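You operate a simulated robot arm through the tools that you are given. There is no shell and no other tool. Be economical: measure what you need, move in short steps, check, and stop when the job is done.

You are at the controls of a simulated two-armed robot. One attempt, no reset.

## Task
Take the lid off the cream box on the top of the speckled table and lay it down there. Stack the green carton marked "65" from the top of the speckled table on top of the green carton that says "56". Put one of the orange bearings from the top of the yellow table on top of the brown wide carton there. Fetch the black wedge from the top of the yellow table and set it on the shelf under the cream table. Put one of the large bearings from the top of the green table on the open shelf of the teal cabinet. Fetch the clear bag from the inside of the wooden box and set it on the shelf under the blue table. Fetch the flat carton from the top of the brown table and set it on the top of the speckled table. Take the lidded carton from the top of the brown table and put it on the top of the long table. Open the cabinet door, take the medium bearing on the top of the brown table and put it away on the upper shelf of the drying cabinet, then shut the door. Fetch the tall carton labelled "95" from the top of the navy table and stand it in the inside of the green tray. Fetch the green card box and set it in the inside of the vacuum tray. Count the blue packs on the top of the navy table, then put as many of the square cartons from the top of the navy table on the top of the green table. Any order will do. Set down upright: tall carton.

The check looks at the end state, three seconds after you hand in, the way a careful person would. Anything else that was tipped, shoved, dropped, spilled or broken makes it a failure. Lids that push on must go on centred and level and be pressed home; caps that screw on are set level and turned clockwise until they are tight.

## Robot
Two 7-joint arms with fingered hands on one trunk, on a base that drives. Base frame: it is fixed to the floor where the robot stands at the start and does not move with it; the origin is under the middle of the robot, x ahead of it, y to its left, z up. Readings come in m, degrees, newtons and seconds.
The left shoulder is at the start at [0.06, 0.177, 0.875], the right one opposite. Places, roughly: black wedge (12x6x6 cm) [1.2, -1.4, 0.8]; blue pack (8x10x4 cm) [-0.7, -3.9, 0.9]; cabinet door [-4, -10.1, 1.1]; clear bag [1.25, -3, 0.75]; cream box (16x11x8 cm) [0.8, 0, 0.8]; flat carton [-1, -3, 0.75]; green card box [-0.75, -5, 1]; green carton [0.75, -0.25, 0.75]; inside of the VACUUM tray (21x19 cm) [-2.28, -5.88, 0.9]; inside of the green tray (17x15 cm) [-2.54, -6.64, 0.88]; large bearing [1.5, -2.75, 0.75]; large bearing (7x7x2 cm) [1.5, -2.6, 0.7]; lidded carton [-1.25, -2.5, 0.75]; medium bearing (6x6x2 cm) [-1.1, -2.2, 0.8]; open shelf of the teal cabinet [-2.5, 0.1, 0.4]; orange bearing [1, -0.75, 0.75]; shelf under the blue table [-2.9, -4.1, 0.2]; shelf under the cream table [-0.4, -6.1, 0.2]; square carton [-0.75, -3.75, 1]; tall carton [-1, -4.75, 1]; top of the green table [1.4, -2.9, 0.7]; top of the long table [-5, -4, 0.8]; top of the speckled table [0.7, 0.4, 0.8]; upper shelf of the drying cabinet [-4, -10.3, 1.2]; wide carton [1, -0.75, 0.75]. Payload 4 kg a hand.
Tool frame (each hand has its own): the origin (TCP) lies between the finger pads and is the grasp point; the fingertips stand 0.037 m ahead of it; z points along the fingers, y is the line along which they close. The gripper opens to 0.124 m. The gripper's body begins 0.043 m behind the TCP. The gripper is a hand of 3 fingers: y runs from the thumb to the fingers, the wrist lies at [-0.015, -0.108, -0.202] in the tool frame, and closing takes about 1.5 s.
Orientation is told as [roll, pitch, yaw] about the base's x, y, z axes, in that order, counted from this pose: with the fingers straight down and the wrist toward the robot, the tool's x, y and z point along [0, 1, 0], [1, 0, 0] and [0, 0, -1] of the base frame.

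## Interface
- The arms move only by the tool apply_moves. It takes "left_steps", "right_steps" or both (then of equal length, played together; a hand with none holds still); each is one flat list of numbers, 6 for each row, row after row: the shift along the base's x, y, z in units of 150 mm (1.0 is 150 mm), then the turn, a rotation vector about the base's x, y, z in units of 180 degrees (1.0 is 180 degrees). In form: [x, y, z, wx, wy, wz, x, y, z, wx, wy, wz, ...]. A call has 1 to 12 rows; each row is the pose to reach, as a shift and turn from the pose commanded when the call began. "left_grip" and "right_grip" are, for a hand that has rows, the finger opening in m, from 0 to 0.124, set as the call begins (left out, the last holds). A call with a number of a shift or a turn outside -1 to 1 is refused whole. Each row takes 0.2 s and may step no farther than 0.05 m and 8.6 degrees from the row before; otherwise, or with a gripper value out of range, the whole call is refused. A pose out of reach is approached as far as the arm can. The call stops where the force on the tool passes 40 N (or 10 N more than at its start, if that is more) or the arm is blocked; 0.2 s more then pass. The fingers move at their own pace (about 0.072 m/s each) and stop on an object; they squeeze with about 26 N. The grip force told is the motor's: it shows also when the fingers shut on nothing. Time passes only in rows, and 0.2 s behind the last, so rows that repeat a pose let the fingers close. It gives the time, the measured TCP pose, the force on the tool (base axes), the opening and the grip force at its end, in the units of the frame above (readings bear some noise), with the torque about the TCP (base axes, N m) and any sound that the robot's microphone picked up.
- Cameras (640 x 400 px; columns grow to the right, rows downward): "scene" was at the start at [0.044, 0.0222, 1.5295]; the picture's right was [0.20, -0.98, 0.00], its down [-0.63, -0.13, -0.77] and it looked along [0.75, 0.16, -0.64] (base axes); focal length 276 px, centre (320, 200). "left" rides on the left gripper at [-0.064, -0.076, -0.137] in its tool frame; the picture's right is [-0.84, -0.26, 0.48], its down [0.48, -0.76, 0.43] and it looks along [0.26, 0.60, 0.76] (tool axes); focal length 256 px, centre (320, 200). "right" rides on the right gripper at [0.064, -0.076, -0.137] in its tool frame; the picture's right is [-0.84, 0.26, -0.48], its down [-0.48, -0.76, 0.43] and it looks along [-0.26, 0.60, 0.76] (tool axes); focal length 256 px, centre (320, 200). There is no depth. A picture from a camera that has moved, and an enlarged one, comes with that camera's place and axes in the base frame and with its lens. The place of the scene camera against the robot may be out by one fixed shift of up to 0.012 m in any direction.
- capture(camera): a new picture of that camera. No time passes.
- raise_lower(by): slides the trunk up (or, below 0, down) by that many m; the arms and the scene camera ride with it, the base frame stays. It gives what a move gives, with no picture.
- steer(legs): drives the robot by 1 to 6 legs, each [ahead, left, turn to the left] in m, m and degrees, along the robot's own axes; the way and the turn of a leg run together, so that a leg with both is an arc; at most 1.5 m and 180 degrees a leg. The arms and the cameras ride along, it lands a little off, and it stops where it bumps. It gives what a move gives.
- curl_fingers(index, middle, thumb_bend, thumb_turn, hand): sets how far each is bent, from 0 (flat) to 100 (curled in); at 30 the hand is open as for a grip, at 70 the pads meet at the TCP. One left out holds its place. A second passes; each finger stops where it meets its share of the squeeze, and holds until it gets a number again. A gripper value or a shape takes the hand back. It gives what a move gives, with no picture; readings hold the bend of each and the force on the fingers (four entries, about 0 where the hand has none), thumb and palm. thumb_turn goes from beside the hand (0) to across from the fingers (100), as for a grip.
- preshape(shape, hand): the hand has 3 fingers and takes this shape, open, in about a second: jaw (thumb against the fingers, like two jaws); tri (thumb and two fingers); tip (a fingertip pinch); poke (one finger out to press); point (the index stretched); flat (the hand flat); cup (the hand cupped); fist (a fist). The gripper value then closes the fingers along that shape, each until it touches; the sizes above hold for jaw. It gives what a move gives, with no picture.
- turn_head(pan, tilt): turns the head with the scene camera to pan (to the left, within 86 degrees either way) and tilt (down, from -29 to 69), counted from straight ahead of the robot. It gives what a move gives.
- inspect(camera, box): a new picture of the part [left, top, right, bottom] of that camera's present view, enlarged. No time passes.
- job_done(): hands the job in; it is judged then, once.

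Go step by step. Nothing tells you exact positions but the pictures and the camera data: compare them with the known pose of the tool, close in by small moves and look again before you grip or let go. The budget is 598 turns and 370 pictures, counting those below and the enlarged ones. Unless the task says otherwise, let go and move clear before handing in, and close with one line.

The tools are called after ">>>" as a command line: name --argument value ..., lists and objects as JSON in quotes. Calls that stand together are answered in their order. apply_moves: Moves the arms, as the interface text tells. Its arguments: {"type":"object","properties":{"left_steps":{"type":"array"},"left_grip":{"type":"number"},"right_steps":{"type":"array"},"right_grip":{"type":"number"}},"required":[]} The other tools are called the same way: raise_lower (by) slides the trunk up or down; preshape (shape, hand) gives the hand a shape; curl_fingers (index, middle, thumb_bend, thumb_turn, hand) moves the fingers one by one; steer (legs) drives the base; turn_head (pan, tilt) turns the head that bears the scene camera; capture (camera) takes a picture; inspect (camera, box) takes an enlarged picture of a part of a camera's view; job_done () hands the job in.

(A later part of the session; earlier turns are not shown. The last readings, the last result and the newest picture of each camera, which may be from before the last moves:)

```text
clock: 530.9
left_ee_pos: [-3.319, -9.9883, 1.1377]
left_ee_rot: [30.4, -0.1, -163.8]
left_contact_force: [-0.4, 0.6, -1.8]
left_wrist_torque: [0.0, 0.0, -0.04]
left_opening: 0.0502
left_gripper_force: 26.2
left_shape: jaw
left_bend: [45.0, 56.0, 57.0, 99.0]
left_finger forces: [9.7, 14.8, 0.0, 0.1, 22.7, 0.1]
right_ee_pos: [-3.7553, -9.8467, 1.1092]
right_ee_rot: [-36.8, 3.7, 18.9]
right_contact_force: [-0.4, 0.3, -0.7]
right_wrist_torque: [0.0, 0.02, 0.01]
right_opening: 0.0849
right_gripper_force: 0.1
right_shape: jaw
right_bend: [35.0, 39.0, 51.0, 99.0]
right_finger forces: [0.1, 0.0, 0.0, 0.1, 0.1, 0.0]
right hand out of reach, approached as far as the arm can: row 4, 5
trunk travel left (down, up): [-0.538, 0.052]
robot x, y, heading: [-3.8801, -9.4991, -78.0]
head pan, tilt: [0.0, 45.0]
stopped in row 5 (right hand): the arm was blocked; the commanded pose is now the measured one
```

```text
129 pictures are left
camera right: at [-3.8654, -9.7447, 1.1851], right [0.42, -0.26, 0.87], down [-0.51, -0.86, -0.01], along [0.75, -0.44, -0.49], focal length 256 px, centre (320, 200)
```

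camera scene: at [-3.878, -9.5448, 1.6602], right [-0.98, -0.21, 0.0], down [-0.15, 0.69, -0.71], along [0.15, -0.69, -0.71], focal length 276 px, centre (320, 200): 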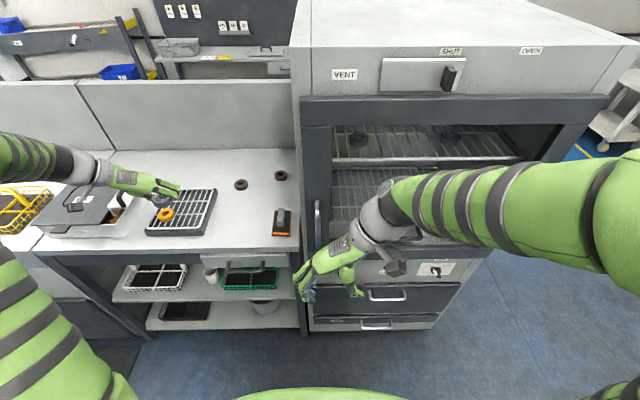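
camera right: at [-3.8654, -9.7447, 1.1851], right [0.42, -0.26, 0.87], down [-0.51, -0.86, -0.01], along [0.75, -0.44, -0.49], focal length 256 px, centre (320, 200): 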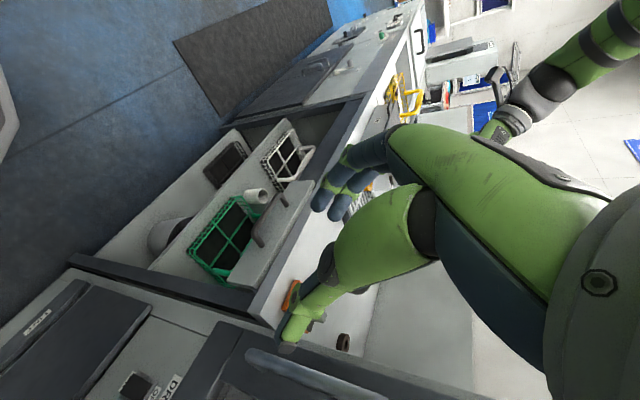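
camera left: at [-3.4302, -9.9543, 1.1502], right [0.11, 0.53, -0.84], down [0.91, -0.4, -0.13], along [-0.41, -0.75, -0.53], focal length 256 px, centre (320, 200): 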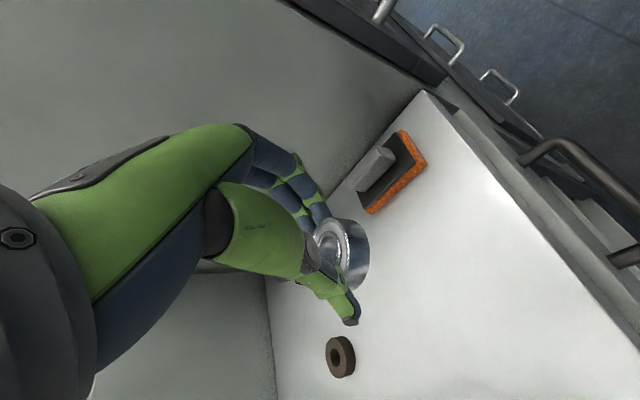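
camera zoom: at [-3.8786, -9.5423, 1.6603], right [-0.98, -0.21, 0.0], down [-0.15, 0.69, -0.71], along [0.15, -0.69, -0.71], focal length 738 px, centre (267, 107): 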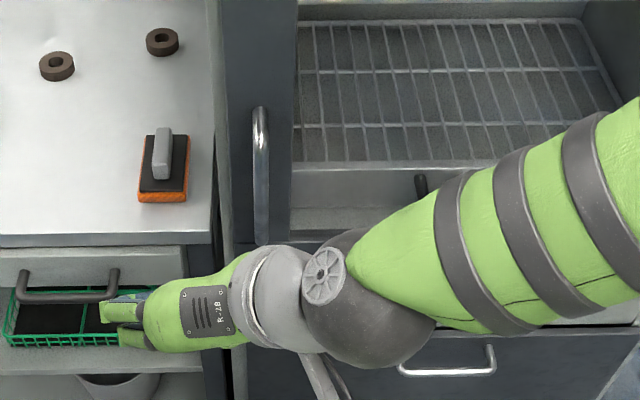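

>>> steer --legs '[[-0.2, 0, 0]]'

>>> apply_moves --right_steps '[0.04, -0.25, 0, 0, 0, 0, 0.08, -0.5, 0, 0, 0, 0, 0.1, -0.75, 0, 0, 0, 0, 0.13, -1, 0, 0, 0, 0]'

>>> capture --camera "scene"

>>> capture --camera "right"

```text
clock: 532.5
left_ee_pos: [-3.3579, -9.794, 1.1374]
left_ee_rot: [30.4, 0.0, -163.5]
left_contact_force: [0.4, 0.8, -1.2]
left_wrist_torque: [0.0, -0.01, 0.0]
left_opening: 0.0501
left_gripper_force: 26.3
left_shape: jaw
left_bend: [45.0, 56.0, 57.0, 99.0]
left_finger forces: [9.5, 14.7, 0.0, 0.0, 22.8, 0.0]
right_ee_pos: [-3.7941, -9.6551, 1.109]
right_ee_rot: [-36.8, 3.7, 19.2]
right_contact_force: [0.3, 0.4, 1.0]
right_wrist_torque: [0.0, 0.01, 0.02]
right_opening: 0.0851
right_gripper_force: 0.1
right_shape: jaw
right_bend: [35.0, 39.0, 51.0, 99.0]
right_finger forces: [0.1, 0.1, 0.0, 0.0, 0.0, 0.0]
trunk travel left (down, up): [-0.538, 0.052]
robot x, y, heading: [-3.9237, -9.3041, -78.0]
head pan, tilt: [0.0, 45.0]
```

```text
clock: 533.5
left_ee_pos: [-3.3566, -9.795, 1.1374]
left_ee_rot: [30.3, 0.0, -163.6]
left_contact_force: [0.0, -0.9, -1.4]
left_wrist_torque: [0.02, 0.02, 0.03]
left_opening: 0.0502
left_gripper_force: 25.7
left_shape: jaw
left_bend: [45.0, 56.0, 57.0, 99.0]
left_finger forces: [9.6, 14.8, 0.1, 0.0, 22.8, 0.1]
right_ee_pos: [-3.7738, -9.806, 1.1071]
right_ee_rot: [-36.8, 3.7, 19.1]
right_contact_force: [-0.5, -0.2, -0.3]
right_wrist_torque: [0.01, 0.04, -0.01]
right_opening: 0.0849
right_gripper_force: 0.0
right_shape: jaw
right_bend: [35.0, 39.0, 51.0, 99.0]
right_finger forces: [0.1, 0.1, 0.0, 0.0, 0.0, 0.0]
trunk travel left (down, up): [-0.538, 0.052]
robot x, y, heading: [-3.9212, -9.3079, -78.0]
head pan, tilt: [0.0, 45.0]
```

```text
128 pictures are left
camera scene: at [-3.9182, -9.353, 1.6602], right [-0.98, -0.21, 0.0], down [-0.15, 0.69, -0.71], along [0.15, -0.69, -0.71], focal length 276 px, centre (320, 200)
```

scene: 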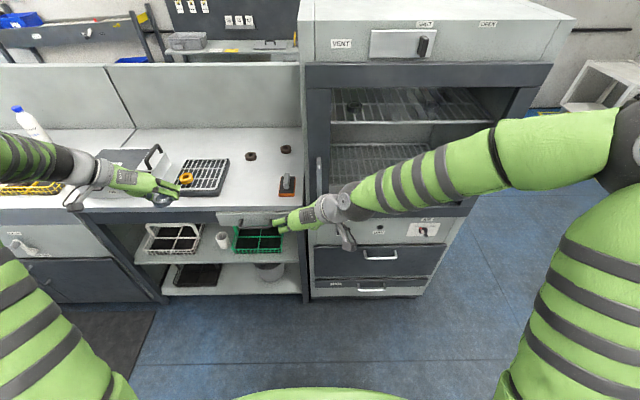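

```text
127 pictures are left
camera right: at [-3.8858, -9.7042, 1.1833], right [0.42, -0.26, 0.87], down [-0.51, -0.86, -0.01], along [0.75, -0.44, -0.5], focal length 256 px, centre (320, 200)
```

right: 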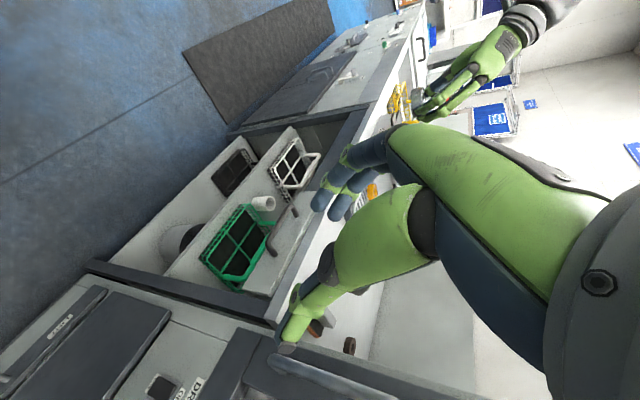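

>>> apply_moves --right_steps '[0, -0.25, 0, 0, 0, 0, 0, -0.5, 0, 0, 0, 0, 0, -0.75, 0, 0, 0, 0, 0, -0.95, 0, 0, 0, 0]'

>>> inspect --camera "scene" --box '[260, 140, 380, 260]'

>>> capture --camera "right"

```text
clock: 534.5
left_ee_pos: [-3.3587, -9.795, 1.1372]
left_ee_rot: [30.4, 0.0, -163.6]
left_contact_force: [0.1, -0.2, -1.4]
left_wrist_torque: [0.0, -0.02, -0.03]
left_opening: 0.0504
left_gripper_force: 26.1
left_shape: jaw
left_bend: [45.0, 56.0, 57.0, 99.0]
left_finger forces: [9.5, 14.7, 0.0, 0.0, 22.8, 0.0]
right_ee_pos: [-3.7738, -9.9502, 1.1079]
right_ee_rot: [-36.7, 3.7, 19.2]
right_contact_force: [-0.2, -0.4, 0.0]
right_wrist_torque: [-0.02, 0.01, 0.02]
right_opening: 0.085
right_gripper_force: 0.0
right_shape: jaw
right_bend: [35.0, 39.0, 51.0, 99.0]
right_finger forces: [0.1, 0.0, 0.0, 0.0, 0.0, 0.0]
trunk travel left (down, up): [-0.538, 0.052]
robot x, y, heading: [-3.9175, -9.3067, -78.0]
head pan, tilt: [0.0, 45.0]
```

```text
3.33 times, centred on (320, 200) of scene
camera zoom: at [-3.9185, -9.3526, 1.6602], right [-0.98, -0.21, 0.0], down [-0.15, 0.69, -0.71], along [0.15, -0.69, -0.71], focal length 922 px, centre (320, 200)
```

zoom: 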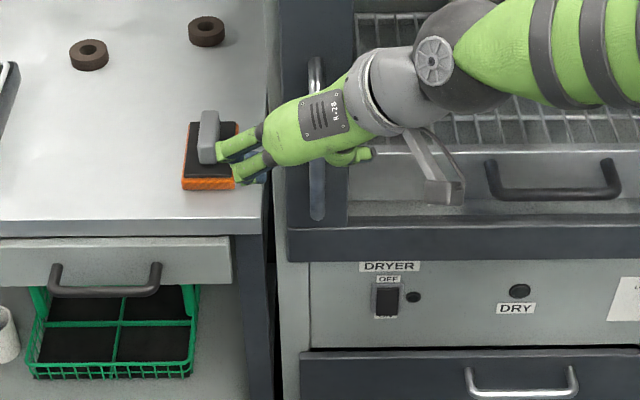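

```text
125 pictures are left
camera right: at [-3.8855, -9.8477, 1.1839], right [0.42, -0.26, 0.87], down [-0.51, -0.86, -0.01], along [0.75, -0.44, -0.49], focal length 256 px, centre (320, 200)
```

right: 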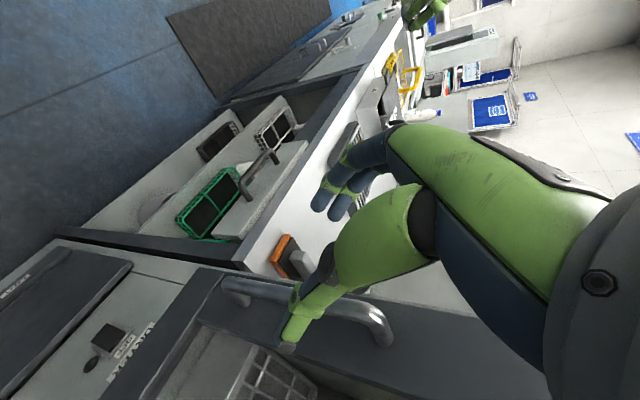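

>>> apply_moves --right_steps '[0, -0.12, 0, 0, 0, 0, 0, -0.24, 0, 0, 0, 0, 0, -0.34, 0, 0, 0, 0]'

>>> apply_moves --right_steps '[0, 0, 0, 0, 0, 0, 0, 0, 0, 0, 0, 0, 0, 0, 0, 0, 0, 0, 0, 0, 0, 0, 0, 0, 0, 0, 0, 0, 0, 0, 0, 0, 0, 0, 0, 0]' --right_grip 0.0

>>> inspect --camera "scene" --box '[260, 140, 380, 260]'

>>> capture --camera "right"

```text
clock: 535.3
left_ee_pos: [-3.3576, -9.7943, 1.137]
left_ee_rot: [30.5, 0.1, -163.6]
left_contact_force: [0.2, -0.8, -1.3]
left_wrist_torque: [0.02, 0.01, 0.01]
left_opening: 0.0501
left_gripper_force: 25.9
left_shape: jaw
left_bend: [45.0, 56.0, 57.0, 99.0]
left_finger forces: [9.6, 14.8, 0.0, 0.0, 22.7, 0.0]
right_ee_pos: [-3.7728, -10.0001, 1.1078]
right_ee_rot: [-36.7, 3.7, 19.1]
right_contact_force: [0.0, 0.2, 0.0]
right_wrist_torque: [0.02, 0.01, -0.01]
right_opening: 0.085
right_gripper_force: 0.0
right_shape: jaw
right_bend: [35.0, 39.0, 51.0, 99.0]
right_finger forces: [0.0, 0.0, 0.0, 0.0, 0.0, 0.1]
trunk travel left (down, up): [-0.538, 0.052]
robot x, y, heading: [-3.9184, -9.3014, -77.7]
head pan, tilt: [0.0, 45.0]
```

```text
clock: 536.7
left_ee_pos: [-3.3579, -9.7956, 1.1377]
left_ee_rot: [30.4, 0.1, -163.6]
left_contact_force: [0.4, 0.4, -1.8]
left_wrist_torque: [0.02, -0.01, -0.02]
left_opening: 0.0502
left_gripper_force: 26.2
left_shape: jaw
left_bend: [45.0, 56.0, 57.0, 99.0]
left_finger forces: [9.6, 14.8, 0.0, 0.0, 22.9, 0.0]
right_ee_pos: [-3.774, -10.0001, 1.1086]
right_ee_rot: [-36.7, 3.7, 19.1]
right_contact_force: [-5.1, 4.1, -1.0]
right_wrist_torque: [0.1, 0.15, -0.03]
right_opening: 0.0024
right_gripper_force: 26.2
right_shape: jaw
right_bend: [70.0, 62.0, 70.0, 100.0]
right_finger forces: [0.1, 11.7, 0.0, 0.0, 26.9, 0.1]
trunk travel left (down, up): [-0.538, 0.052]
robot x, y, heading: [-3.9202, -9.3051, -77.8]
head pan, tilt: [0.0, 45.0]
```

```text
3.33 times, centred on (320, 200) of scene
camera zoom: at [-3.919, -9.3516, 1.6602], right [-0.98, -0.21, 0.0], down [-0.15, 0.69, -0.71], along [0.15, -0.69, -0.71], focal length 922 px, centre (320, 200)
```

zoom: 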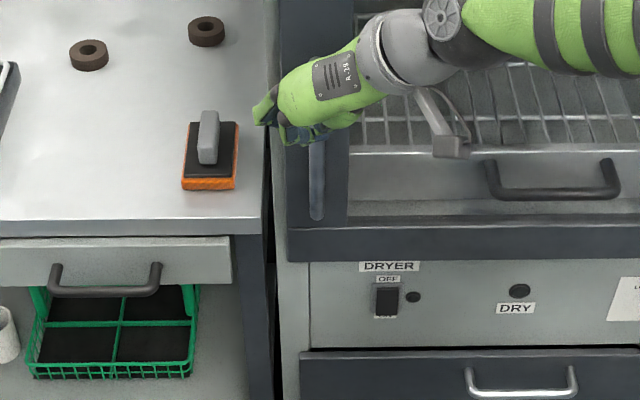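

```text
123 pictures are left
camera right: at [-3.8858, -9.8976, 1.184], right [0.42, -0.26, 0.87], down [-0.51, -0.86, -0.01], along [0.75, -0.44, -0.49], focal length 256 px, centre (320, 200)
```

right: 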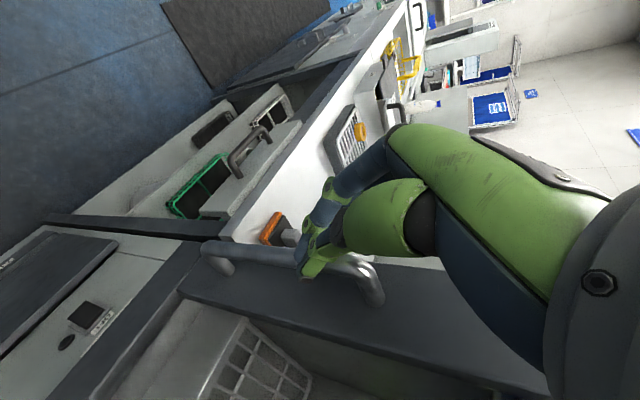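

>>> apply_moves --right_steps '[-0.02, 0.1, 0, 0, 0, 0, -0.04, 0.2, 0, 0, 0, 0, -0.07, 0.33, 0, 0, 0, 0, -0.1, 0.45, 0, 0, 0, 0]'

>>> capture --camera "right"

>>> capture --camera "scene"

```text
clock: 537.7
left_ee_pos: [-3.3545, -9.7927, 1.1365]
left_ee_rot: [30.4, 0.1, -163.5]
left_contact_force: [0.0, -0.4, -1.7]
left_wrist_torque: [-0.02, 0.02, -0.03]
left_opening: 0.0501
left_gripper_force: 25.7
left_shape: jaw
left_bend: [45.0, 56.0, 57.0, 99.0]
left_finger forces: [9.6, 14.8, 0.0, 0.1, 22.8, 0.0]
right_ee_pos: [-3.7836, -9.9275, 1.109]
right_ee_rot: [-36.8, 3.7, 19.3]
right_contact_force: [-0.2, 1.0, 0.5]
right_wrist_torque: [-0.01, 0.05, -0.02]
right_opening: 0.0
right_gripper_force: 25.7
right_shape: jaw
right_bend: [70.0, 65.0, 73.0, 100.0]
right_finger forces: [0.0, 0.0, 0.0, 0.1, 0.0, 0.1]
trunk travel left (down, up): [-0.538, 0.052]
robot x, y, heading: [-3.9193, -9.3085, -77.9]
head pan, tilt: [0.0, 45.0]
```

```text
122 pictures are left
camera right: at [-3.8957, -9.8275, 1.1864], right [0.42, -0.26, 0.87], down [-0.5, -0.86, -0.01], along [0.75, -0.43, -0.49], focal length 256 px, centre (320, 200)
```

right: 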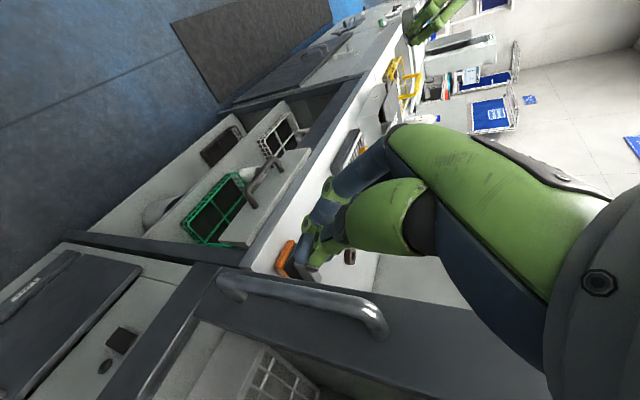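

```text
121 pictures are left
camera scene: at [-3.9165, -9.3507, 1.6603], right [-0.98, -0.21, 0.0], down [-0.15, 0.69, -0.71], along [0.15, -0.69, -0.71], focal length 276 px, centre (320, 200)
```

scene: 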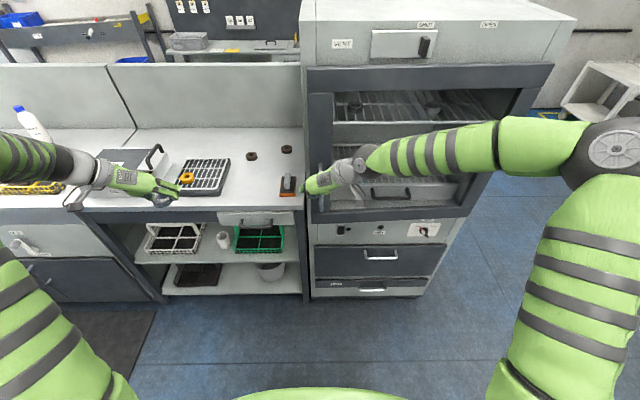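

>>> apply_moves --right_steps '[0, 0.02, 0, 0, 0, 0, 0, 0.02, 0, 0, 0, 0, 0.02, 0, 0, 0, 0, 0, 0.04, -0.2, 0, 0, 0, 0, 0.06, -0.4, 0, 0, 0, 0, 0.08, -0.55, 0, 0, 0, 0, 0.08, -0.63, 0, 0, 0, 0]' --right_grip 0.085

>>> apply_moves --right_steps '[0, 0, 0, 0, 0, 0, 0, 0, 0, 0, 0, 0, 0, 0, 0, 0, 0, 0, 0, 0, 0, 0, 0, 0, 0, 0, 0, 0, 0, 0, 0, 0, 0, 0, 0, 0]' --right_grip 0.0

>>> capture --camera "right"

```text
clock: 539.3
left_ee_pos: [-3.3577, -9.7958, 1.1377]
left_ee_rot: [30.4, 0.0, -163.7]
left_contact_force: [-0.5, 0.4, -1.0]
left_wrist_torque: [-0.01, 0.01, 0.01]
left_opening: 0.0504
left_gripper_force: 26.1
left_shape: jaw
left_bend: [45.0, 56.0, 57.0, 99.0]
left_finger forces: [9.6, 14.8, 0.0, 0.0, 22.8, 0.0]
right_ee_pos: [-3.7756, -10.0276, 1.1086]
right_ee_rot: [-36.6, 3.7, 19.0]
right_contact_force: [-0.3, 0.1, 0.3]
right_wrist_torque: [-0.02, 0.01, -0.01]
right_opening: 0.0849
right_gripper_force: 0.1
right_shape: jaw
right_bend: [35.0, 39.0, 51.0, 99.0]
right_finger forces: [0.0, 0.0, 0.0, 0.1, 0.1, 0.1]
trunk travel left (down, up): [-0.538, 0.052]
robot x, y, heading: [-3.9195, -9.3063, -77.8]
head pan, tilt: [0.0, 45.0]
```

```text
clock: 540.7
left_ee_pos: [-3.3588, -9.7963, 1.1381]
left_ee_rot: [30.5, 0.1, -163.6]
left_contact_force: [0.3, -0.5, -1.1]
left_wrist_torque: [0.0, 0.0, 0.01]
left_opening: 0.0502
left_gripper_force: 25.5
left_shape: jaw
left_bend: [45.0, 56.0, 57.0, 99.0]
left_finger forces: [9.6, 14.8, 0.1, 0.1, 22.8, 0.0]
right_ee_pos: [-3.7806, -10.0291, 1.1083]
right_ee_rot: [-36.9, 3.7, 18.8]
right_contact_force: [-14.0, -5.9, 0.7]
right_wrist_torque: [-0.1, -0.13, 0.04]
right_opening: 0.0001
right_gripper_force: 26.5
right_shape: jaw
right_bend: [58.0, 70.0, 74.0, 100.0]
right_finger forces: [13.4, 1.9, 0.0, 0.1, 30.2, 0.0]
trunk travel left (down, up): [-0.538, 0.052]
robot x, y, heading: [-3.9212, -9.3039, -77.8]
head pan, tilt: [0.0, 45.0]
```

```text
120 pictures are left
camera right: at [-3.8909, -9.9268, 1.1851], right [0.42, -0.26, 0.87], down [-0.51, -0.86, -0.01], along [0.75, -0.44, -0.49], focal length 256 px, centre (320, 200)
```

right: 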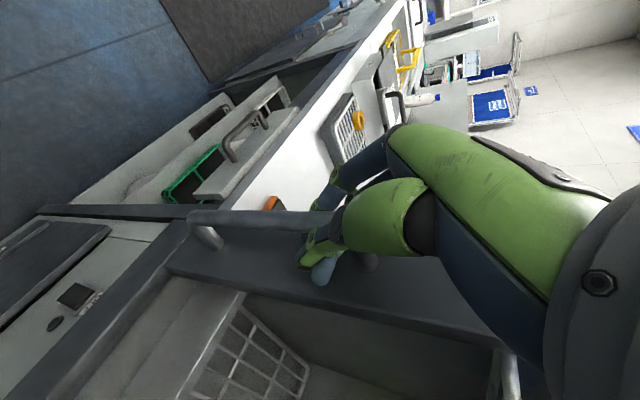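

>>> apply_moves --right_steps '[-0.02, 0.08, 0, 0, 0, 0, -0.03, 0.16, 0, 0, 0, 0, -0.05, 0.25, 0, 0, 0, 0, -0.07, 0.33, 0, 0, 0, 0]'

>>> capture --camera "right"

```text
clock: 541.7
left_ee_pos: [-3.3601, -9.7964, 1.1372]
left_ee_rot: [30.4, 0.1, -163.7]
left_contact_force: [-0.7, -0.2, -1.6]
left_wrist_torque: [0.03, -0.01, 0.0]
left_opening: 0.0503
left_gripper_force: 25.9
left_shape: jaw
left_bend: [45.0, 56.0, 57.0, 99.0]
left_finger forces: [9.5, 14.8, 0.0, 0.0, 22.7, 0.1]
right_ee_pos: [-3.7957, -9.9851, 1.1092]
right_ee_rot: [-36.9, 3.9, 18.3]
right_contact_force: [-19.8, -10.3, 5.2]
right_wrist_torque: [-0.03, -0.2, 0.05]
right_opening: 0.0008
right_gripper_force: 25.9
right_shape: jaw
right_bend: [60.0, 70.0, 74.0, 100.0]
right_finger forces: [12.5, 1.2, 0.1, 0.0, 35.3, 0.0]
trunk travel left (down, up): [-0.538, 0.052]
robot x, y, heading: [-3.9181, -9.3061, -78.3]
head pan, tilt: [0.0, 45.0]
stopped in row 4 (right hand): the force on the tool passed its limit at 41 N (the readings are from after the stop); the commanded pose is now the measured one
```

```text
119 pictures are left
camera right: at [-3.9057, -9.8813, 1.1843], right [0.42, -0.26, 0.87], down [-0.52, -0.85, 0.0], along [0.74, -0.45, -0.49], focal length 256 px, centre (320, 200)
```

right: 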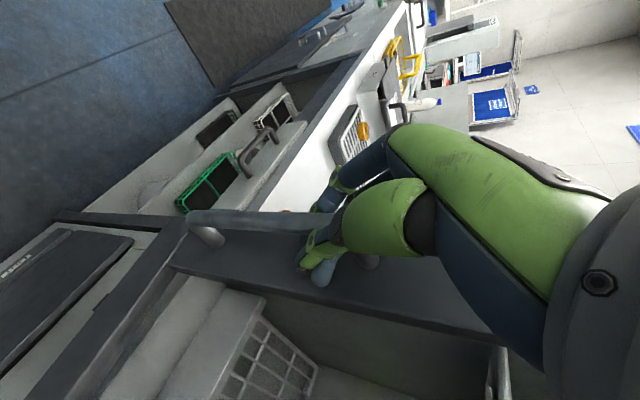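

>>> apply_moves --right_steps '[-0.03, 0.08, 0, 0, 0, 0.008, -0.06, 0.16, 0, 0, 0, 0.016, -0.1, 0.26, 0, 0, 0, 0.025, -0.14, 0.36, 0, 0, 0, 0.034, -0.18, 0.46, 0, 0, 0, 0.043, -0.22, 0.56, 0, 0, 0, 0.052, -0.27, 0.68, 0, 0, 0, 0.062, -0.33, 0.8, 0, 0, 0, 0.072]'

>>> capture --camera "scene"

>>> capture --camera "right"

```text
clock: 542.6
left_ee_pos: [-3.3608, -9.7989, 1.1374]
left_ee_rot: [30.3, 0.1, -163.7]
left_contact_force: [0.5, 0.3, -2.5]
left_wrist_torque: [0.0, 0.01, -0.01]
left_opening: 0.0504
left_gripper_force: 26.1
left_shape: jaw
left_bend: [45.0, 56.0, 57.0, 99.0]
left_finger forces: [9.6, 14.8, 0.0, 0.1, 22.9, 0.0]
right_ee_pos: [-3.8143, -9.9471, 1.1077]
right_ee_rot: [-37.0, 4.1, 22.5]
right_contact_force: [-20.6, -10.8, 5.3]
right_wrist_torque: [-0.05, -0.21, 0.04]
right_opening: 0.0003
right_gripper_force: 26.5
right_shape: jaw
right_bend: [73.0, 70.0, 74.0, 100.0]
right_finger forces: [12.5, 0.9, 0.0, 0.0, 34.3, 0.0]
trunk travel left (down, up): [-0.538, 0.052]
robot x, y, heading: [-3.9238, -9.3094, -77.8]
head pan, tilt: [0.0, 45.0]
stopped in row 4 (right hand): the force on the tool passed its limit at 41 N (the readings are from after the stop); the commanded pose is now the measured one
```

```text
118 pictures are left
camera scene: at [-3.921, -9.3532, 1.6601], right [-0.98, -0.21, 0.0], down [-0.15, 0.69, -0.71], along [0.15, -0.69, -0.71], focal length 276 px, centre (320, 200)
```

scene: 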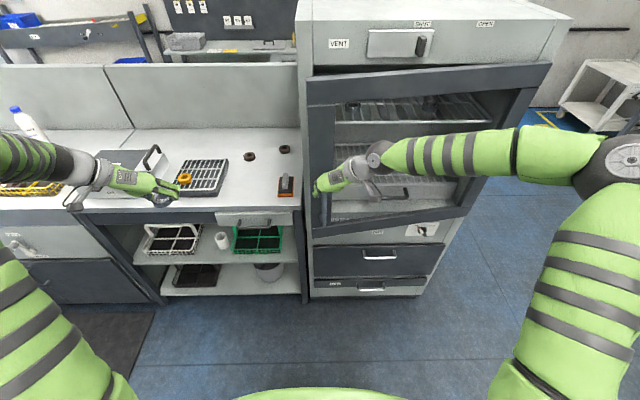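

```text
117 pictures are left
camera right: at [-3.9318, -9.8522, 1.1841], right [0.44, -0.23, 0.87], down [-0.46, -0.89, 0.0], along [0.77, -0.39, -0.5], focal length 256 px, centre (320, 200)
```

right: 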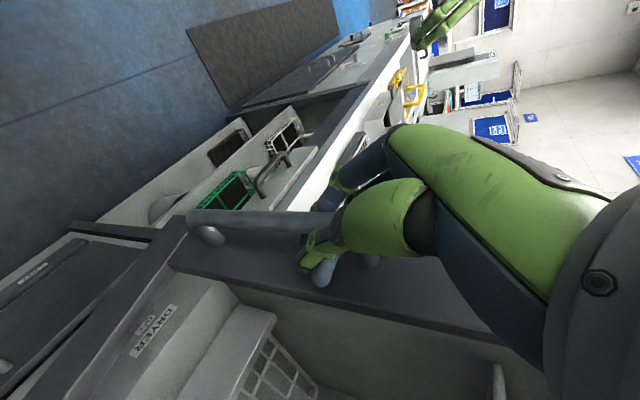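

>>> apply_moves --right_steps '[-0.02, 0.051, 0, 0, 0, 0.0047, -0.042, 0.102, 0, 0, 0, 0.0093, -0.065, 0.153, 0, 0, 0, 0.014, -0.088, 0.204, 0, 0, 0, 0.0187, -0.112, 0.255, 0, 0, 0, 0.0233, -0.136, 0.306, 0, 0, 0, 0.028, -0.161, 0.357, 0, 0, 0, 0.0327, -0.186, 0.408, 0, 0, 0, 0.0373, -0.211, 0.459, 0, 0, 0, 0.042, -0.237, 0.51, 0, 0, 0, 0.0467, -0.263, 0.561, 0, 0, 0, 0.0513, -0.29, 0.613, 0, 0, 0, 0.056]'

>>> capture --camera "scene"

```text
clock: 543.4
left_ee_pos: [-3.3623, -9.7987, 1.1372]
left_ee_rot: [30.3, 0.2, -163.8]
left_contact_force: [0.2, 1.6, -1.9]
left_wrist_torque: [0.06, 0.0, 0.0]
left_opening: 0.0503
left_gripper_force: 26.0
left_shape: jaw
left_bend: [45.0, 56.0, 57.0, 99.0]
left_finger forces: [9.6, 14.9, 0.0, 0.0, 22.7, 0.1]
right_ee_pos: [-3.8279, -9.926, 1.1081]
right_ee_rot: [-37.1, 4.2, 24.7]
right_contact_force: [-18.7, -11.0, 4.9]
right_wrist_torque: [-0.02, -0.16, 0.06]
right_opening: 0.0005
right_gripper_force: 26.1
right_shape: jaw
right_bend: [73.0, 70.0, 74.0, 100.0]
right_finger forces: [11.9, 0.8, 0.0, 0.0, 33.2, 0.0]
trunk travel left (down, up): [-0.538, 0.052]
robot x, y, heading: [-3.9219, -9.305, -78.4]
head pan, tilt: [0.0, 45.0]
stopped in row 4 (right hand): the force on the tool passed its limit at 41 N (the readings are from after the stop); the commanded pose is now the measured one
```

```text
116 pictures are left
camera scene: at [-3.9212, -9.3536, 1.6601], right [-0.98, -0.21, 0.0], down [-0.15, 0.69, -0.71], along [0.15, -0.69, -0.71], focal length 276 px, centre (320, 200)
```

scene: 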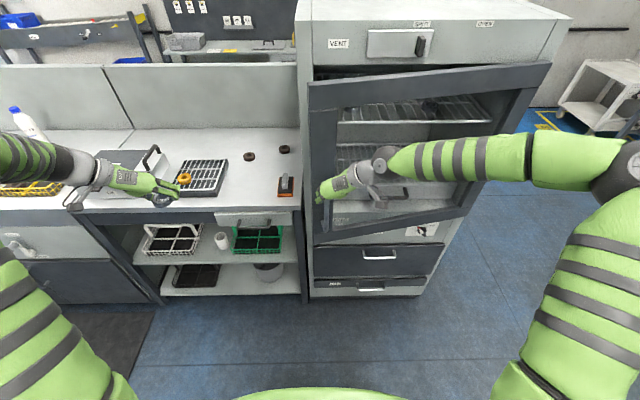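

>>> apply_moves --right_steps '[-0.04, 0.0, 0, 0, 0, 0, -0.08, -0.01, 0, 0, 0, 0, -0.12, -0.01, 0, 0, 0, 0]'

```text
clock: 544.2
left_ee_pos: [-3.3572, -9.7956, 1.1365]
left_ee_rot: [30.3, 0.0, -163.7]
left_contact_force: [1.1, 0.0, -0.7]
left_wrist_torque: [-0.02, 0.03, 0.01]
left_opening: 0.0502
left_gripper_force: 25.9
left_shape: jaw
left_bend: [45.0, 56.0, 57.0, 99.0]
left_finger forces: [9.6, 14.8, 0.0, 0.0, 22.8, 0.0]
right_ee_pos: [-3.8362, -9.9213, 1.1078]
right_ee_rot: [-36.9, 4.0, 25.7]
right_contact_force: [10.7, 5.9, -6.6]
right_wrist_torque: [-0.04, -0.09, 0.07]
right_opening: 0.0002
right_gripper_force: 26.0
right_shape: jaw
right_bend: [58.0, 70.0, 76.0, 100.0]
right_finger forces: [17.3, 7.4, 0.1, 0.0, 10.8, 0.0]
trunk travel left (down, up): [-0.538, 0.052]
robot x, y, heading: [-3.9222, -9.3068, -78.1]
head pan, tilt: [0.0, 45.0]
```

>>> apply_moves --right_steps '[-0.022, 0.051, 0, 0, 0, 0.0047, -0.045, 0.102, 0, 0, 0, 0.0093, -0.07, 0.153, 0, 0, 0, 0.014, -0.096, 0.204, 0, 0, 0, 0.0187, -0.122, 0.255, 0, 0, 0, 0.0233, -0.149, 0.306, 0, 0, 0, 0.028, -0.177, 0.357, 0, 0, 0, 0.0327, -0.205, 0.408, 0, 0, 0, 0.0373, -0.234, 0.459, 0, 0, 0, 0.042, -0.264, 0.51, 0, 0, 0, 0.0467, -0.294, 0.561, 0, 0, 0, 0.0513, -0.325, 0.613, 0, 0, 0, 0.056]'

>>> capture --camera "scene"

```text
clock: 546.8
left_ee_pos: [-3.3624, -9.7988, 1.1377]
left_ee_rot: [30.3, 0.2, -163.8]
left_contact_force: [0.4, 0.8, -0.8]
left_wrist_torque: [0.05, -0.01, 0.01]
left_opening: 0.0503
left_gripper_force: 25.4
left_shape: jaw
left_bend: [45.0, 56.0, 57.0, 99.0]
left_finger forces: [9.6, 14.8, 0.0, 0.1, 22.7, 0.1]
right_ee_pos: [-3.8928, -9.8344, 1.1072]
right_ee_rot: [-37.0, 4.0, 35.2]
right_contact_force: [-26.5, -23.8, 6.2]
right_wrist_torque: [-0.04, -0.12, 0.1]
right_opening: 0.0004
right_gripper_force: 25.7
right_shape: jaw
right_bend: [73.0, 70.0, 74.0, 100.0]
right_finger forces: [13.2, 0.9, 0.0, 0.0, 38.8, 0.0]
trunk travel left (down, up): [-0.538, 0.052]
robot x, y, heading: [-3.9175, -9.3069, -78.0]
head pan, tilt: [0.0, 45.0]
```

```text
115 pictures are left
camera scene: at [-3.9234, -9.3552, 1.6602], right [-0.98, -0.21, 0.0], down [-0.15, 0.69, -0.71], along [0.15, -0.69, -0.71], focal length 276 px, centre (320, 200)
```

scene: 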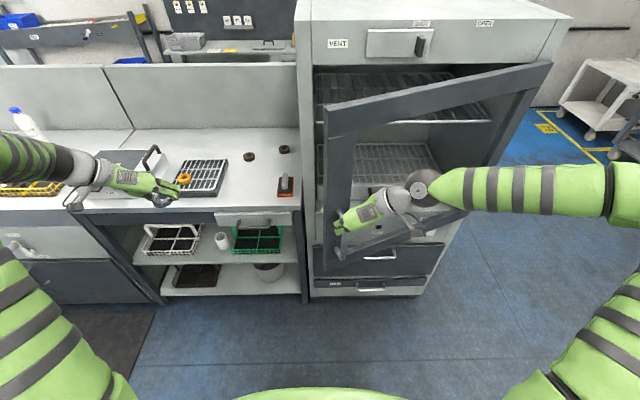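

>>> apply_moves --right_steps '[-0.09, -0.04, 0, 0, 0, 0, -0.13, 0.005, 0, 0, 0, 0.006, -0.17, 0.055, 0, 0, 0, 0.012, -0.215, 0.11, 0, 0, 0, 0.018, -0.26, 0.165, 0, 0, 0, 0.024, -0.305, 0.22, 0, 0, 0, 0.03, -0.35, 0.275, 0, 0, 0, 0.036, -0.4, 0.33, 0, 0, 0, 0.042, -0.45, 0.385, 0, 0, 0, 0.048, -0.5, 0.44, 0, 0, 0, 0.054, -0.555, 0.495, 0, 0, 0, 0.06, -0.61, 0.56, 0, 0, 0, 0.067]'

>>> capture --camera "scene"

```text
clock: 549.4
left_ee_pos: [-3.3631, -9.8002, 1.1376]
left_ee_rot: [30.3, 0.2, -163.8]
left_contact_force: [-0.6, 0.2, -1.4]
left_wrist_torque: [0.0, 0.0, 0.02]
left_opening: 0.0504
left_gripper_force: 26.1
left_shape: jaw
left_bend: [45.0, 56.0, 57.0, 99.0]
left_finger forces: [9.5, 14.9, 0.0, 0.0, 22.7, 0.0]
right_ee_pos: [-3.9832, -9.7525, 1.1067]
right_ee_rot: [-37.3, 4.0, 47.2]
right_contact_force: [-22.4, -28.6, 6.4]
right_wrist_torque: [-0.03, -0.04, 0.13]
right_opening: 0.0006
right_gripper_force: 25.6
right_shape: jaw
right_bend: [73.0, 70.0, 74.0, 100.0]
right_finger forces: [11.8, 1.0, 0.1, 0.0, 39.6, 0.0]
trunk travel left (down, up): [-0.538, 0.052]
robot x, y, heading: [-3.923, -9.3023, -77.9]
head pan, tilt: [0.0, 45.0]
```

```text
114 pictures are left
camera scene: at [-3.923, -9.3561, 1.6603], right [-0.98, -0.21, 0.0], down [-0.15, 0.69, -0.71], along [0.15, -0.69, -0.71], focal length 276 px, centre (320, 200)
```

scene: 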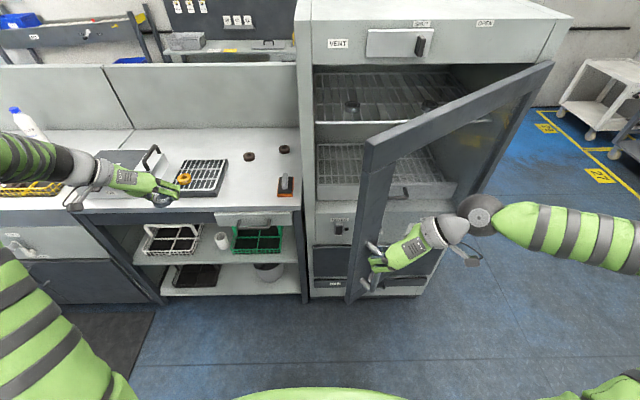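

>>> apply_moves --right_steps '[-0.08, -0.05, 0, 0, 0, 0, -0.14, -0.02, 0, 0, 0, 0.007, -0.21, 0.03, 0, 0, 0, 0.014, -0.28, 0.08, 0, 0, 0, 0.021, -0.35, 0.13, 0, 0, 0, 0.028, -0.42, 0.18, 0, 0, 0, 0.035, -0.49, 0.23, 0, 0, 0, 0.042, -0.56, 0.28, 0, 0, 0, 0.049, -0.635, 0.33, 0, 0, 0, 0.056, -0.71, 0.38, 0, 0, 0, 0.063, -0.785, 0.43, 0, 0, 0, 0.071, -0.86, 0.48, 0, 0, 0, 0.079]'

>>> capture --camera "scene"

```text
clock: 552.0
left_ee_pos: [-3.3623, -9.8008, 1.1371]
left_ee_rot: [30.1, 0.2, -163.8]
left_contact_force: [-0.3, -0.5, -0.9]
left_wrist_torque: [0.0, -0.03, 0.02]
left_opening: 0.05
left_gripper_force: 25.3
left_shape: jaw
left_bend: [45.0, 56.0, 57.0, 99.0]
left_finger forces: [9.5, 14.9, 0.0, 0.0, 22.7, 0.0]
right_ee_pos: [-4.111, -9.6813, 1.1066]
right_ee_rot: [-37.1, 4.2, 61.5]
right_contact_force: [-13.2, -35.6, -0.1]
right_wrist_torque: [-0.08, -0.05, 0.16]
right_opening: 0.0
right_gripper_force: 26.0
right_shape: jaw
right_bend: [73.0, 70.0, 74.0, 100.0]
right_finger forces: [10.8, 1.6, 0.0, 0.0, 38.6, 0.0]
trunk travel left (down, up): [-0.538, 0.052]
robot x, y, heading: [-3.9221, -9.3075, -77.9]
head pan, tilt: [0.0, 45.0]
```

```text
113 pictures are left
camera scene: at [-3.9219, -9.3573, 1.6602], right [-0.98, -0.21, 0.0], down [-0.15, 0.69, -0.71], along [0.15, -0.69, -0.71], focal length 276 px, centre (320, 200)
```

scene: 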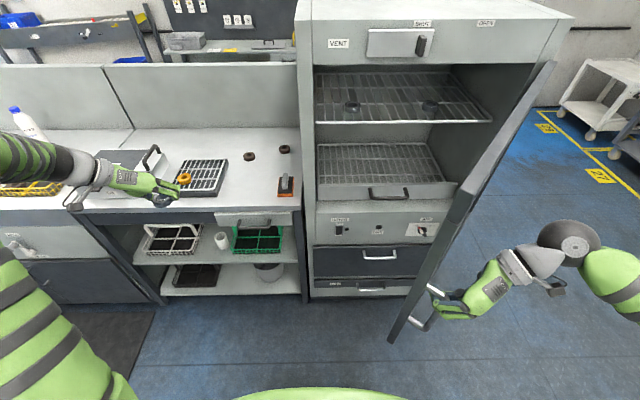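

>>> apply_moves --right_steps '[-0.05, -0.1, 0, 0, 0, 0, -0.13, -0.09, 0, 0, 0, 0.008, -0.21, -0.06, 0, 0, 0, 0.016, -0.3, -0.03, 0, 0, 0, 0.024, -0.38, 0, 0, 0, 0, 0.032, -0.46, 0.03, 0, 0, 0, 0.04, -0.55, 0.06, 0, 0, 0, 0.048, -0.63, 0.09, 0, 0, 0, 0.056, -0.71, 0.12, 0, 0, 0, 0.064, -0.8, 0.15, 0, 0, 0, 0.072, -0.88, 0.17, 0, 0, 0, 0.079, -0.95, 0.19, 0, 0, 0, 0.079]'

>>> capture --camera "scene"

```text
clock: 554.6
left_ee_pos: [-3.3591, -9.7978, 1.1364]
left_ee_rot: [30.3, 0.2, -163.7]
left_contact_force: [0.0, -0.8, -2.3]
left_wrist_torque: [0.01, 0.0, -0.03]
left_opening: 0.0498
left_gripper_force: 26.2
left_shape: jaw
left_bend: [45.0, 56.0, 57.0, 99.0]
left_finger forces: [9.6, 14.8, 0.0, 0.0, 22.7, 0.1]
right_ee_pos: [-4.254, -9.6492, 1.1075]
right_ee_rot: [-37.0, 4.2, 75.8]
right_contact_force: [-1.6, -12.7, -1.6]
right_wrist_torque: [-0.03, 0.04, 0.09]
right_opening: 0.0002
right_gripper_force: 25.9
right_shape: jaw
right_bend: [60.0, 70.0, 75.0, 100.0]
right_finger forces: [4.4, 5.6, 0.0, 0.0, 19.0, 0.0]
trunk travel left (down, up): [-0.538, 0.052]
robot x, y, heading: [-3.9256, -9.3048, -77.9]
head pan, tilt: [0.0, 45.0]
```

```text
112 pictures are left
camera scene: at [-3.9202, -9.3546, 1.6602], right [-0.98, -0.21, 0.0], down [-0.15, 0.69, -0.71], along [0.15, -0.69, -0.71], focal length 276 px, centre (320, 200)
```

scene: 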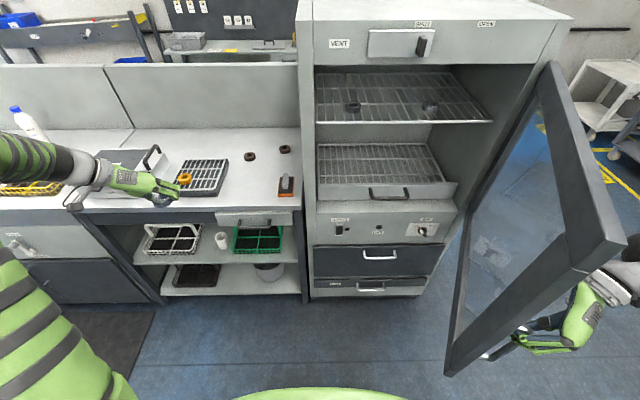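

>>> apply_moves --right_steps '[0, 0, 0, 0, 0, 0, 0, 0, 0, 0, 0, 0, 0, 0, 0, 0, 0, 0, 0, 0, 0, 0, 0, 0]' --right_grip 0.085

>>> apply_moves --right_steps '[-0.2, -0.03, 0, 0, 0, 0, -0.4, -0.06, 0, 0, 0, 0, -0.6, -0.1, 0, 0, 0, 0, -0.7, -0.1, 0, 0, 0, 0]'

>>> capture --camera "scene"

```text
clock: 555.6
left_ee_pos: [-3.3602, -9.797, 1.1363]
left_ee_rot: [30.4, -0.1, -163.8]
left_contact_force: [0.8, 0.0, -1.0]
left_wrist_torque: [0.03, 0.0, 0.02]
left_opening: 0.05
left_gripper_force: 26.3
left_shape: jaw
left_bend: [45.0, 56.0, 57.0, 99.0]
left_finger forces: [9.5, 14.8, 0.0, 0.0, 22.7, 0.1]
right_ee_pos: [-4.2527, -9.6466, 1.1075]
right_ee_rot: [-37.1, 4.1, 75.9]
right_contact_force: [-0.1, -0.1, 0.6]
right_wrist_torque: [-0.03, -0.01, 0.0]
right_opening: 0.0847
right_gripper_force: 0.0
right_shape: jaw
right_bend: [35.0, 39.0, 51.0, 99.0]
right_finger forces: [0.0, 0.0, 0.0, 0.1, 0.0, 0.1]
trunk travel left (down, up): [-0.538, 0.052]
robot x, y, heading: [-3.9224, -9.3093, -78.0]
head pan, tilt: [0.0, 45.0]
```

```text
clock: 556.6
left_ee_pos: [-3.3605, -9.7973, 1.1374]
left_ee_rot: [30.4, 0.0, -163.9]
left_contact_force: [0.0, 0.4, -1.2]
left_wrist_torque: [0.02, 0.0, -0.01]
left_opening: 0.0496
left_gripper_force: 26.4
left_shape: jaw
left_bend: [45.0, 56.0, 57.0, 99.0]
left_finger forces: [9.5, 14.8, 0.1, 0.0, 22.7, 0.0]
right_ee_pos: [-4.3576, -9.6607, 1.1089]
right_ee_rot: [-37.0, 4.0, 75.9]
right_contact_force: [0.9, -0.3, -0.4]
right_wrist_torque: [0.0, 0.0, -0.04]
right_opening: 0.085
right_gripper_force: 0.1
right_shape: jaw
right_bend: [35.0, 39.0, 51.0, 99.0]
right_finger forces: [0.0, 0.1, 0.1, 0.0, 0.0, 0.1]
trunk travel left (down, up): [-0.538, 0.052]
robot x, y, heading: [-3.9195, -9.307, -77.9]
head pan, tilt: [0.0, 45.0]
```

```text
111 pictures are left
camera scene: at [-3.9196, -9.3523, 1.6602], right [-0.98, -0.21, 0.0], down [-0.15, 0.69, -0.71], along [0.15, -0.69, -0.71], focal length 276 px, centre (320, 200)
```

scene: 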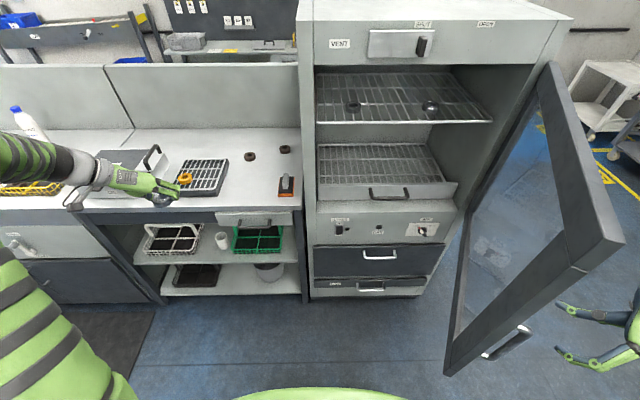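

>>> inspect --camera "scene" --box '[295, 50, 505, 210]'

```text
2.50 times, centred on (400, 130) of scene
camera zoom: at [-3.9196, -9.3523, 1.6602], right [-0.98, -0.21, 0.0], down [-0.15, 0.69, -0.71], along [0.15, -0.69, -0.71], focal length 691 px, centre (120, 375)
```

zoom: 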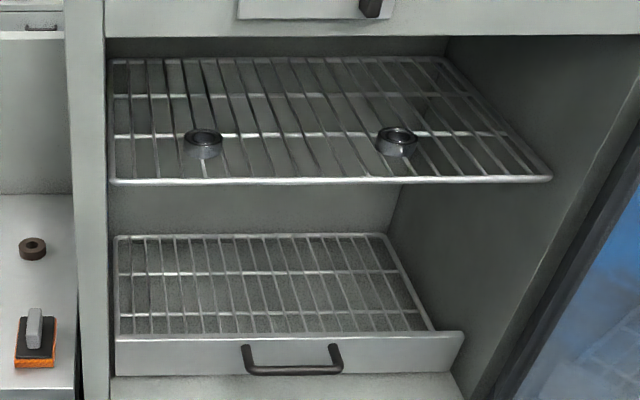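

>>> apply_moves --left_steps '[-0.05, 0.25, 0.15, 0, 0, 0, -0.1, 0.5, 0.3, 0, 0, 0, -0.15, 0.75, 0.45, 0, 0, 0, -0.2, 1, 0.6, 0, 0, 0, -0.2, 1, 0.85, 0, 0, 0]'

>>> steer --legs '[[0, 0, -27]]'

>>> turn_head --pan 20 --tilt 35

>>> capture --camera "scene"

```text
clock: 557.8
left_ee_pos: [-3.392, -9.6464, 1.2676]
left_ee_rot: [30.4, 0.0, -163.7]
left_contact_force: [-0.1, -0.6, -0.4]
left_wrist_torque: [0.02, -0.01, 0.0]
left_opening: 0.05
left_gripper_force: 26.4
left_shape: jaw
left_bend: [45.0, 56.0, 57.0, 99.0]
left_finger forces: [9.5, 14.9, 0.0, 0.1, 22.8, 0.1]
right_ee_pos: [-4.356, -9.6614, 1.1077]
right_ee_rot: [-37.0, 4.1, 75.9]
right_contact_force: [0.4, -0.5, 0.5]
right_wrist_torque: [-0.01, 0.0, 0.01]
right_opening: 0.0848
right_gripper_force: 0.0
right_shape: jaw
right_bend: [35.0, 39.0, 51.0, 99.0]
right_finger forces: [0.0, 0.0, 0.1, 0.1, 0.0, 0.1]
trunk travel left (down, up): [-0.538, 0.052]
robot x, y, heading: [-3.9198, -9.309, -77.9]
head pan, tilt: [0.0, 45.0]
```

```text
clock: 559.6
left_ee_pos: [-3.6012, -9.8483, 1.2679]
left_ee_rot: [30.5, 0.2, 169.6]
left_contact_force: [0.3, -0.3, -1.7]
left_wrist_torque: [-0.01, -0.02, 0.01]
left_opening: 0.05
left_gripper_force: 26.0
left_shape: jaw
left_bend: [45.0, 56.0, 57.0, 99.0]
left_finger forces: [9.6, 14.8, 0.0, 0.0, 22.6, 0.0]
right_ee_pos: [-4.4693, -9.4283, 1.1085]
right_ee_rot: [-37.0, 4.2, 49.2]
right_contact_force: [-0.7, -0.7, -0.4]
right_wrist_torque: [-0.01, -0.03, 0.0]
right_opening: 0.085
right_gripper_force: 0.1
right_shape: jaw
right_bend: [35.0, 39.0, 51.0, 99.0]
right_finger forces: [0.1, 0.0, 0.1, 0.0, 0.1, 0.0]
trunk travel left (down, up): [-0.538, 0.052]
robot x, y, heading: [-3.92, -9.308, -104.7]
head pan, tilt: [0.0, 45.0]
```

```text
clock: 560.4
left_ee_pos: [-3.6009, -9.8486, 1.2689]
left_ee_rot: [30.3, -0.1, 169.7]
left_contact_force: [0.3, 0.3, -1.1]
left_wrist_torque: [0.04, -0.03, 0.01]
left_opening: 0.0499
left_gripper_force: 25.7
left_shape: jaw
left_bend: [45.0, 56.0, 57.0, 99.0]
left_finger forces: [9.5, 14.9, 0.1, 0.1, 22.7, 0.0]
right_ee_pos: [-4.4691, -9.4278, 1.1076]
right_ee_rot: [-36.9, 4.0, 49.2]
right_contact_force: [0.9, -0.6, 0.5]
right_wrist_torque: [0.0, 0.02, 0.01]
right_opening: 0.0847
right_gripper_force: 0.2
right_shape: jaw
right_bend: [35.0, 39.0, 51.0, 99.0]
right_finger forces: [0.0, 0.0, 0.0, 0.0, 0.1, 0.1]
trunk travel left (down, up): [-0.538, 0.052]
robot x, y, heading: [-3.9226, -9.3081, -104.7]
head pan, tilt: [20.0, 35.0]
```

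```text
109 pictures are left
camera scene: at [-3.9148, -9.361, 1.675], right [-1.0, -0.09, 0.0], down [-0.05, 0.57, -0.82], along [0.08, -0.82, -0.57], focal length 276 px, centre (320, 200)
```

scene: 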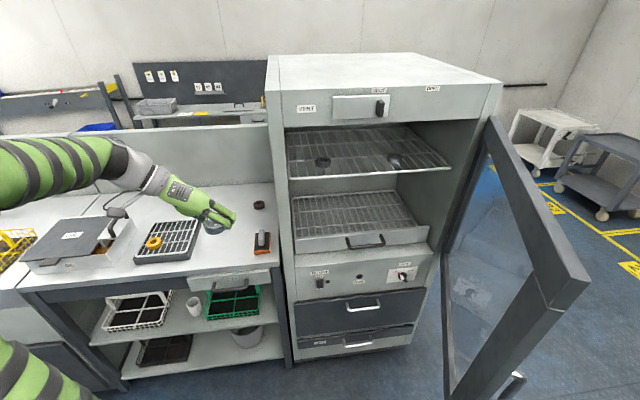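

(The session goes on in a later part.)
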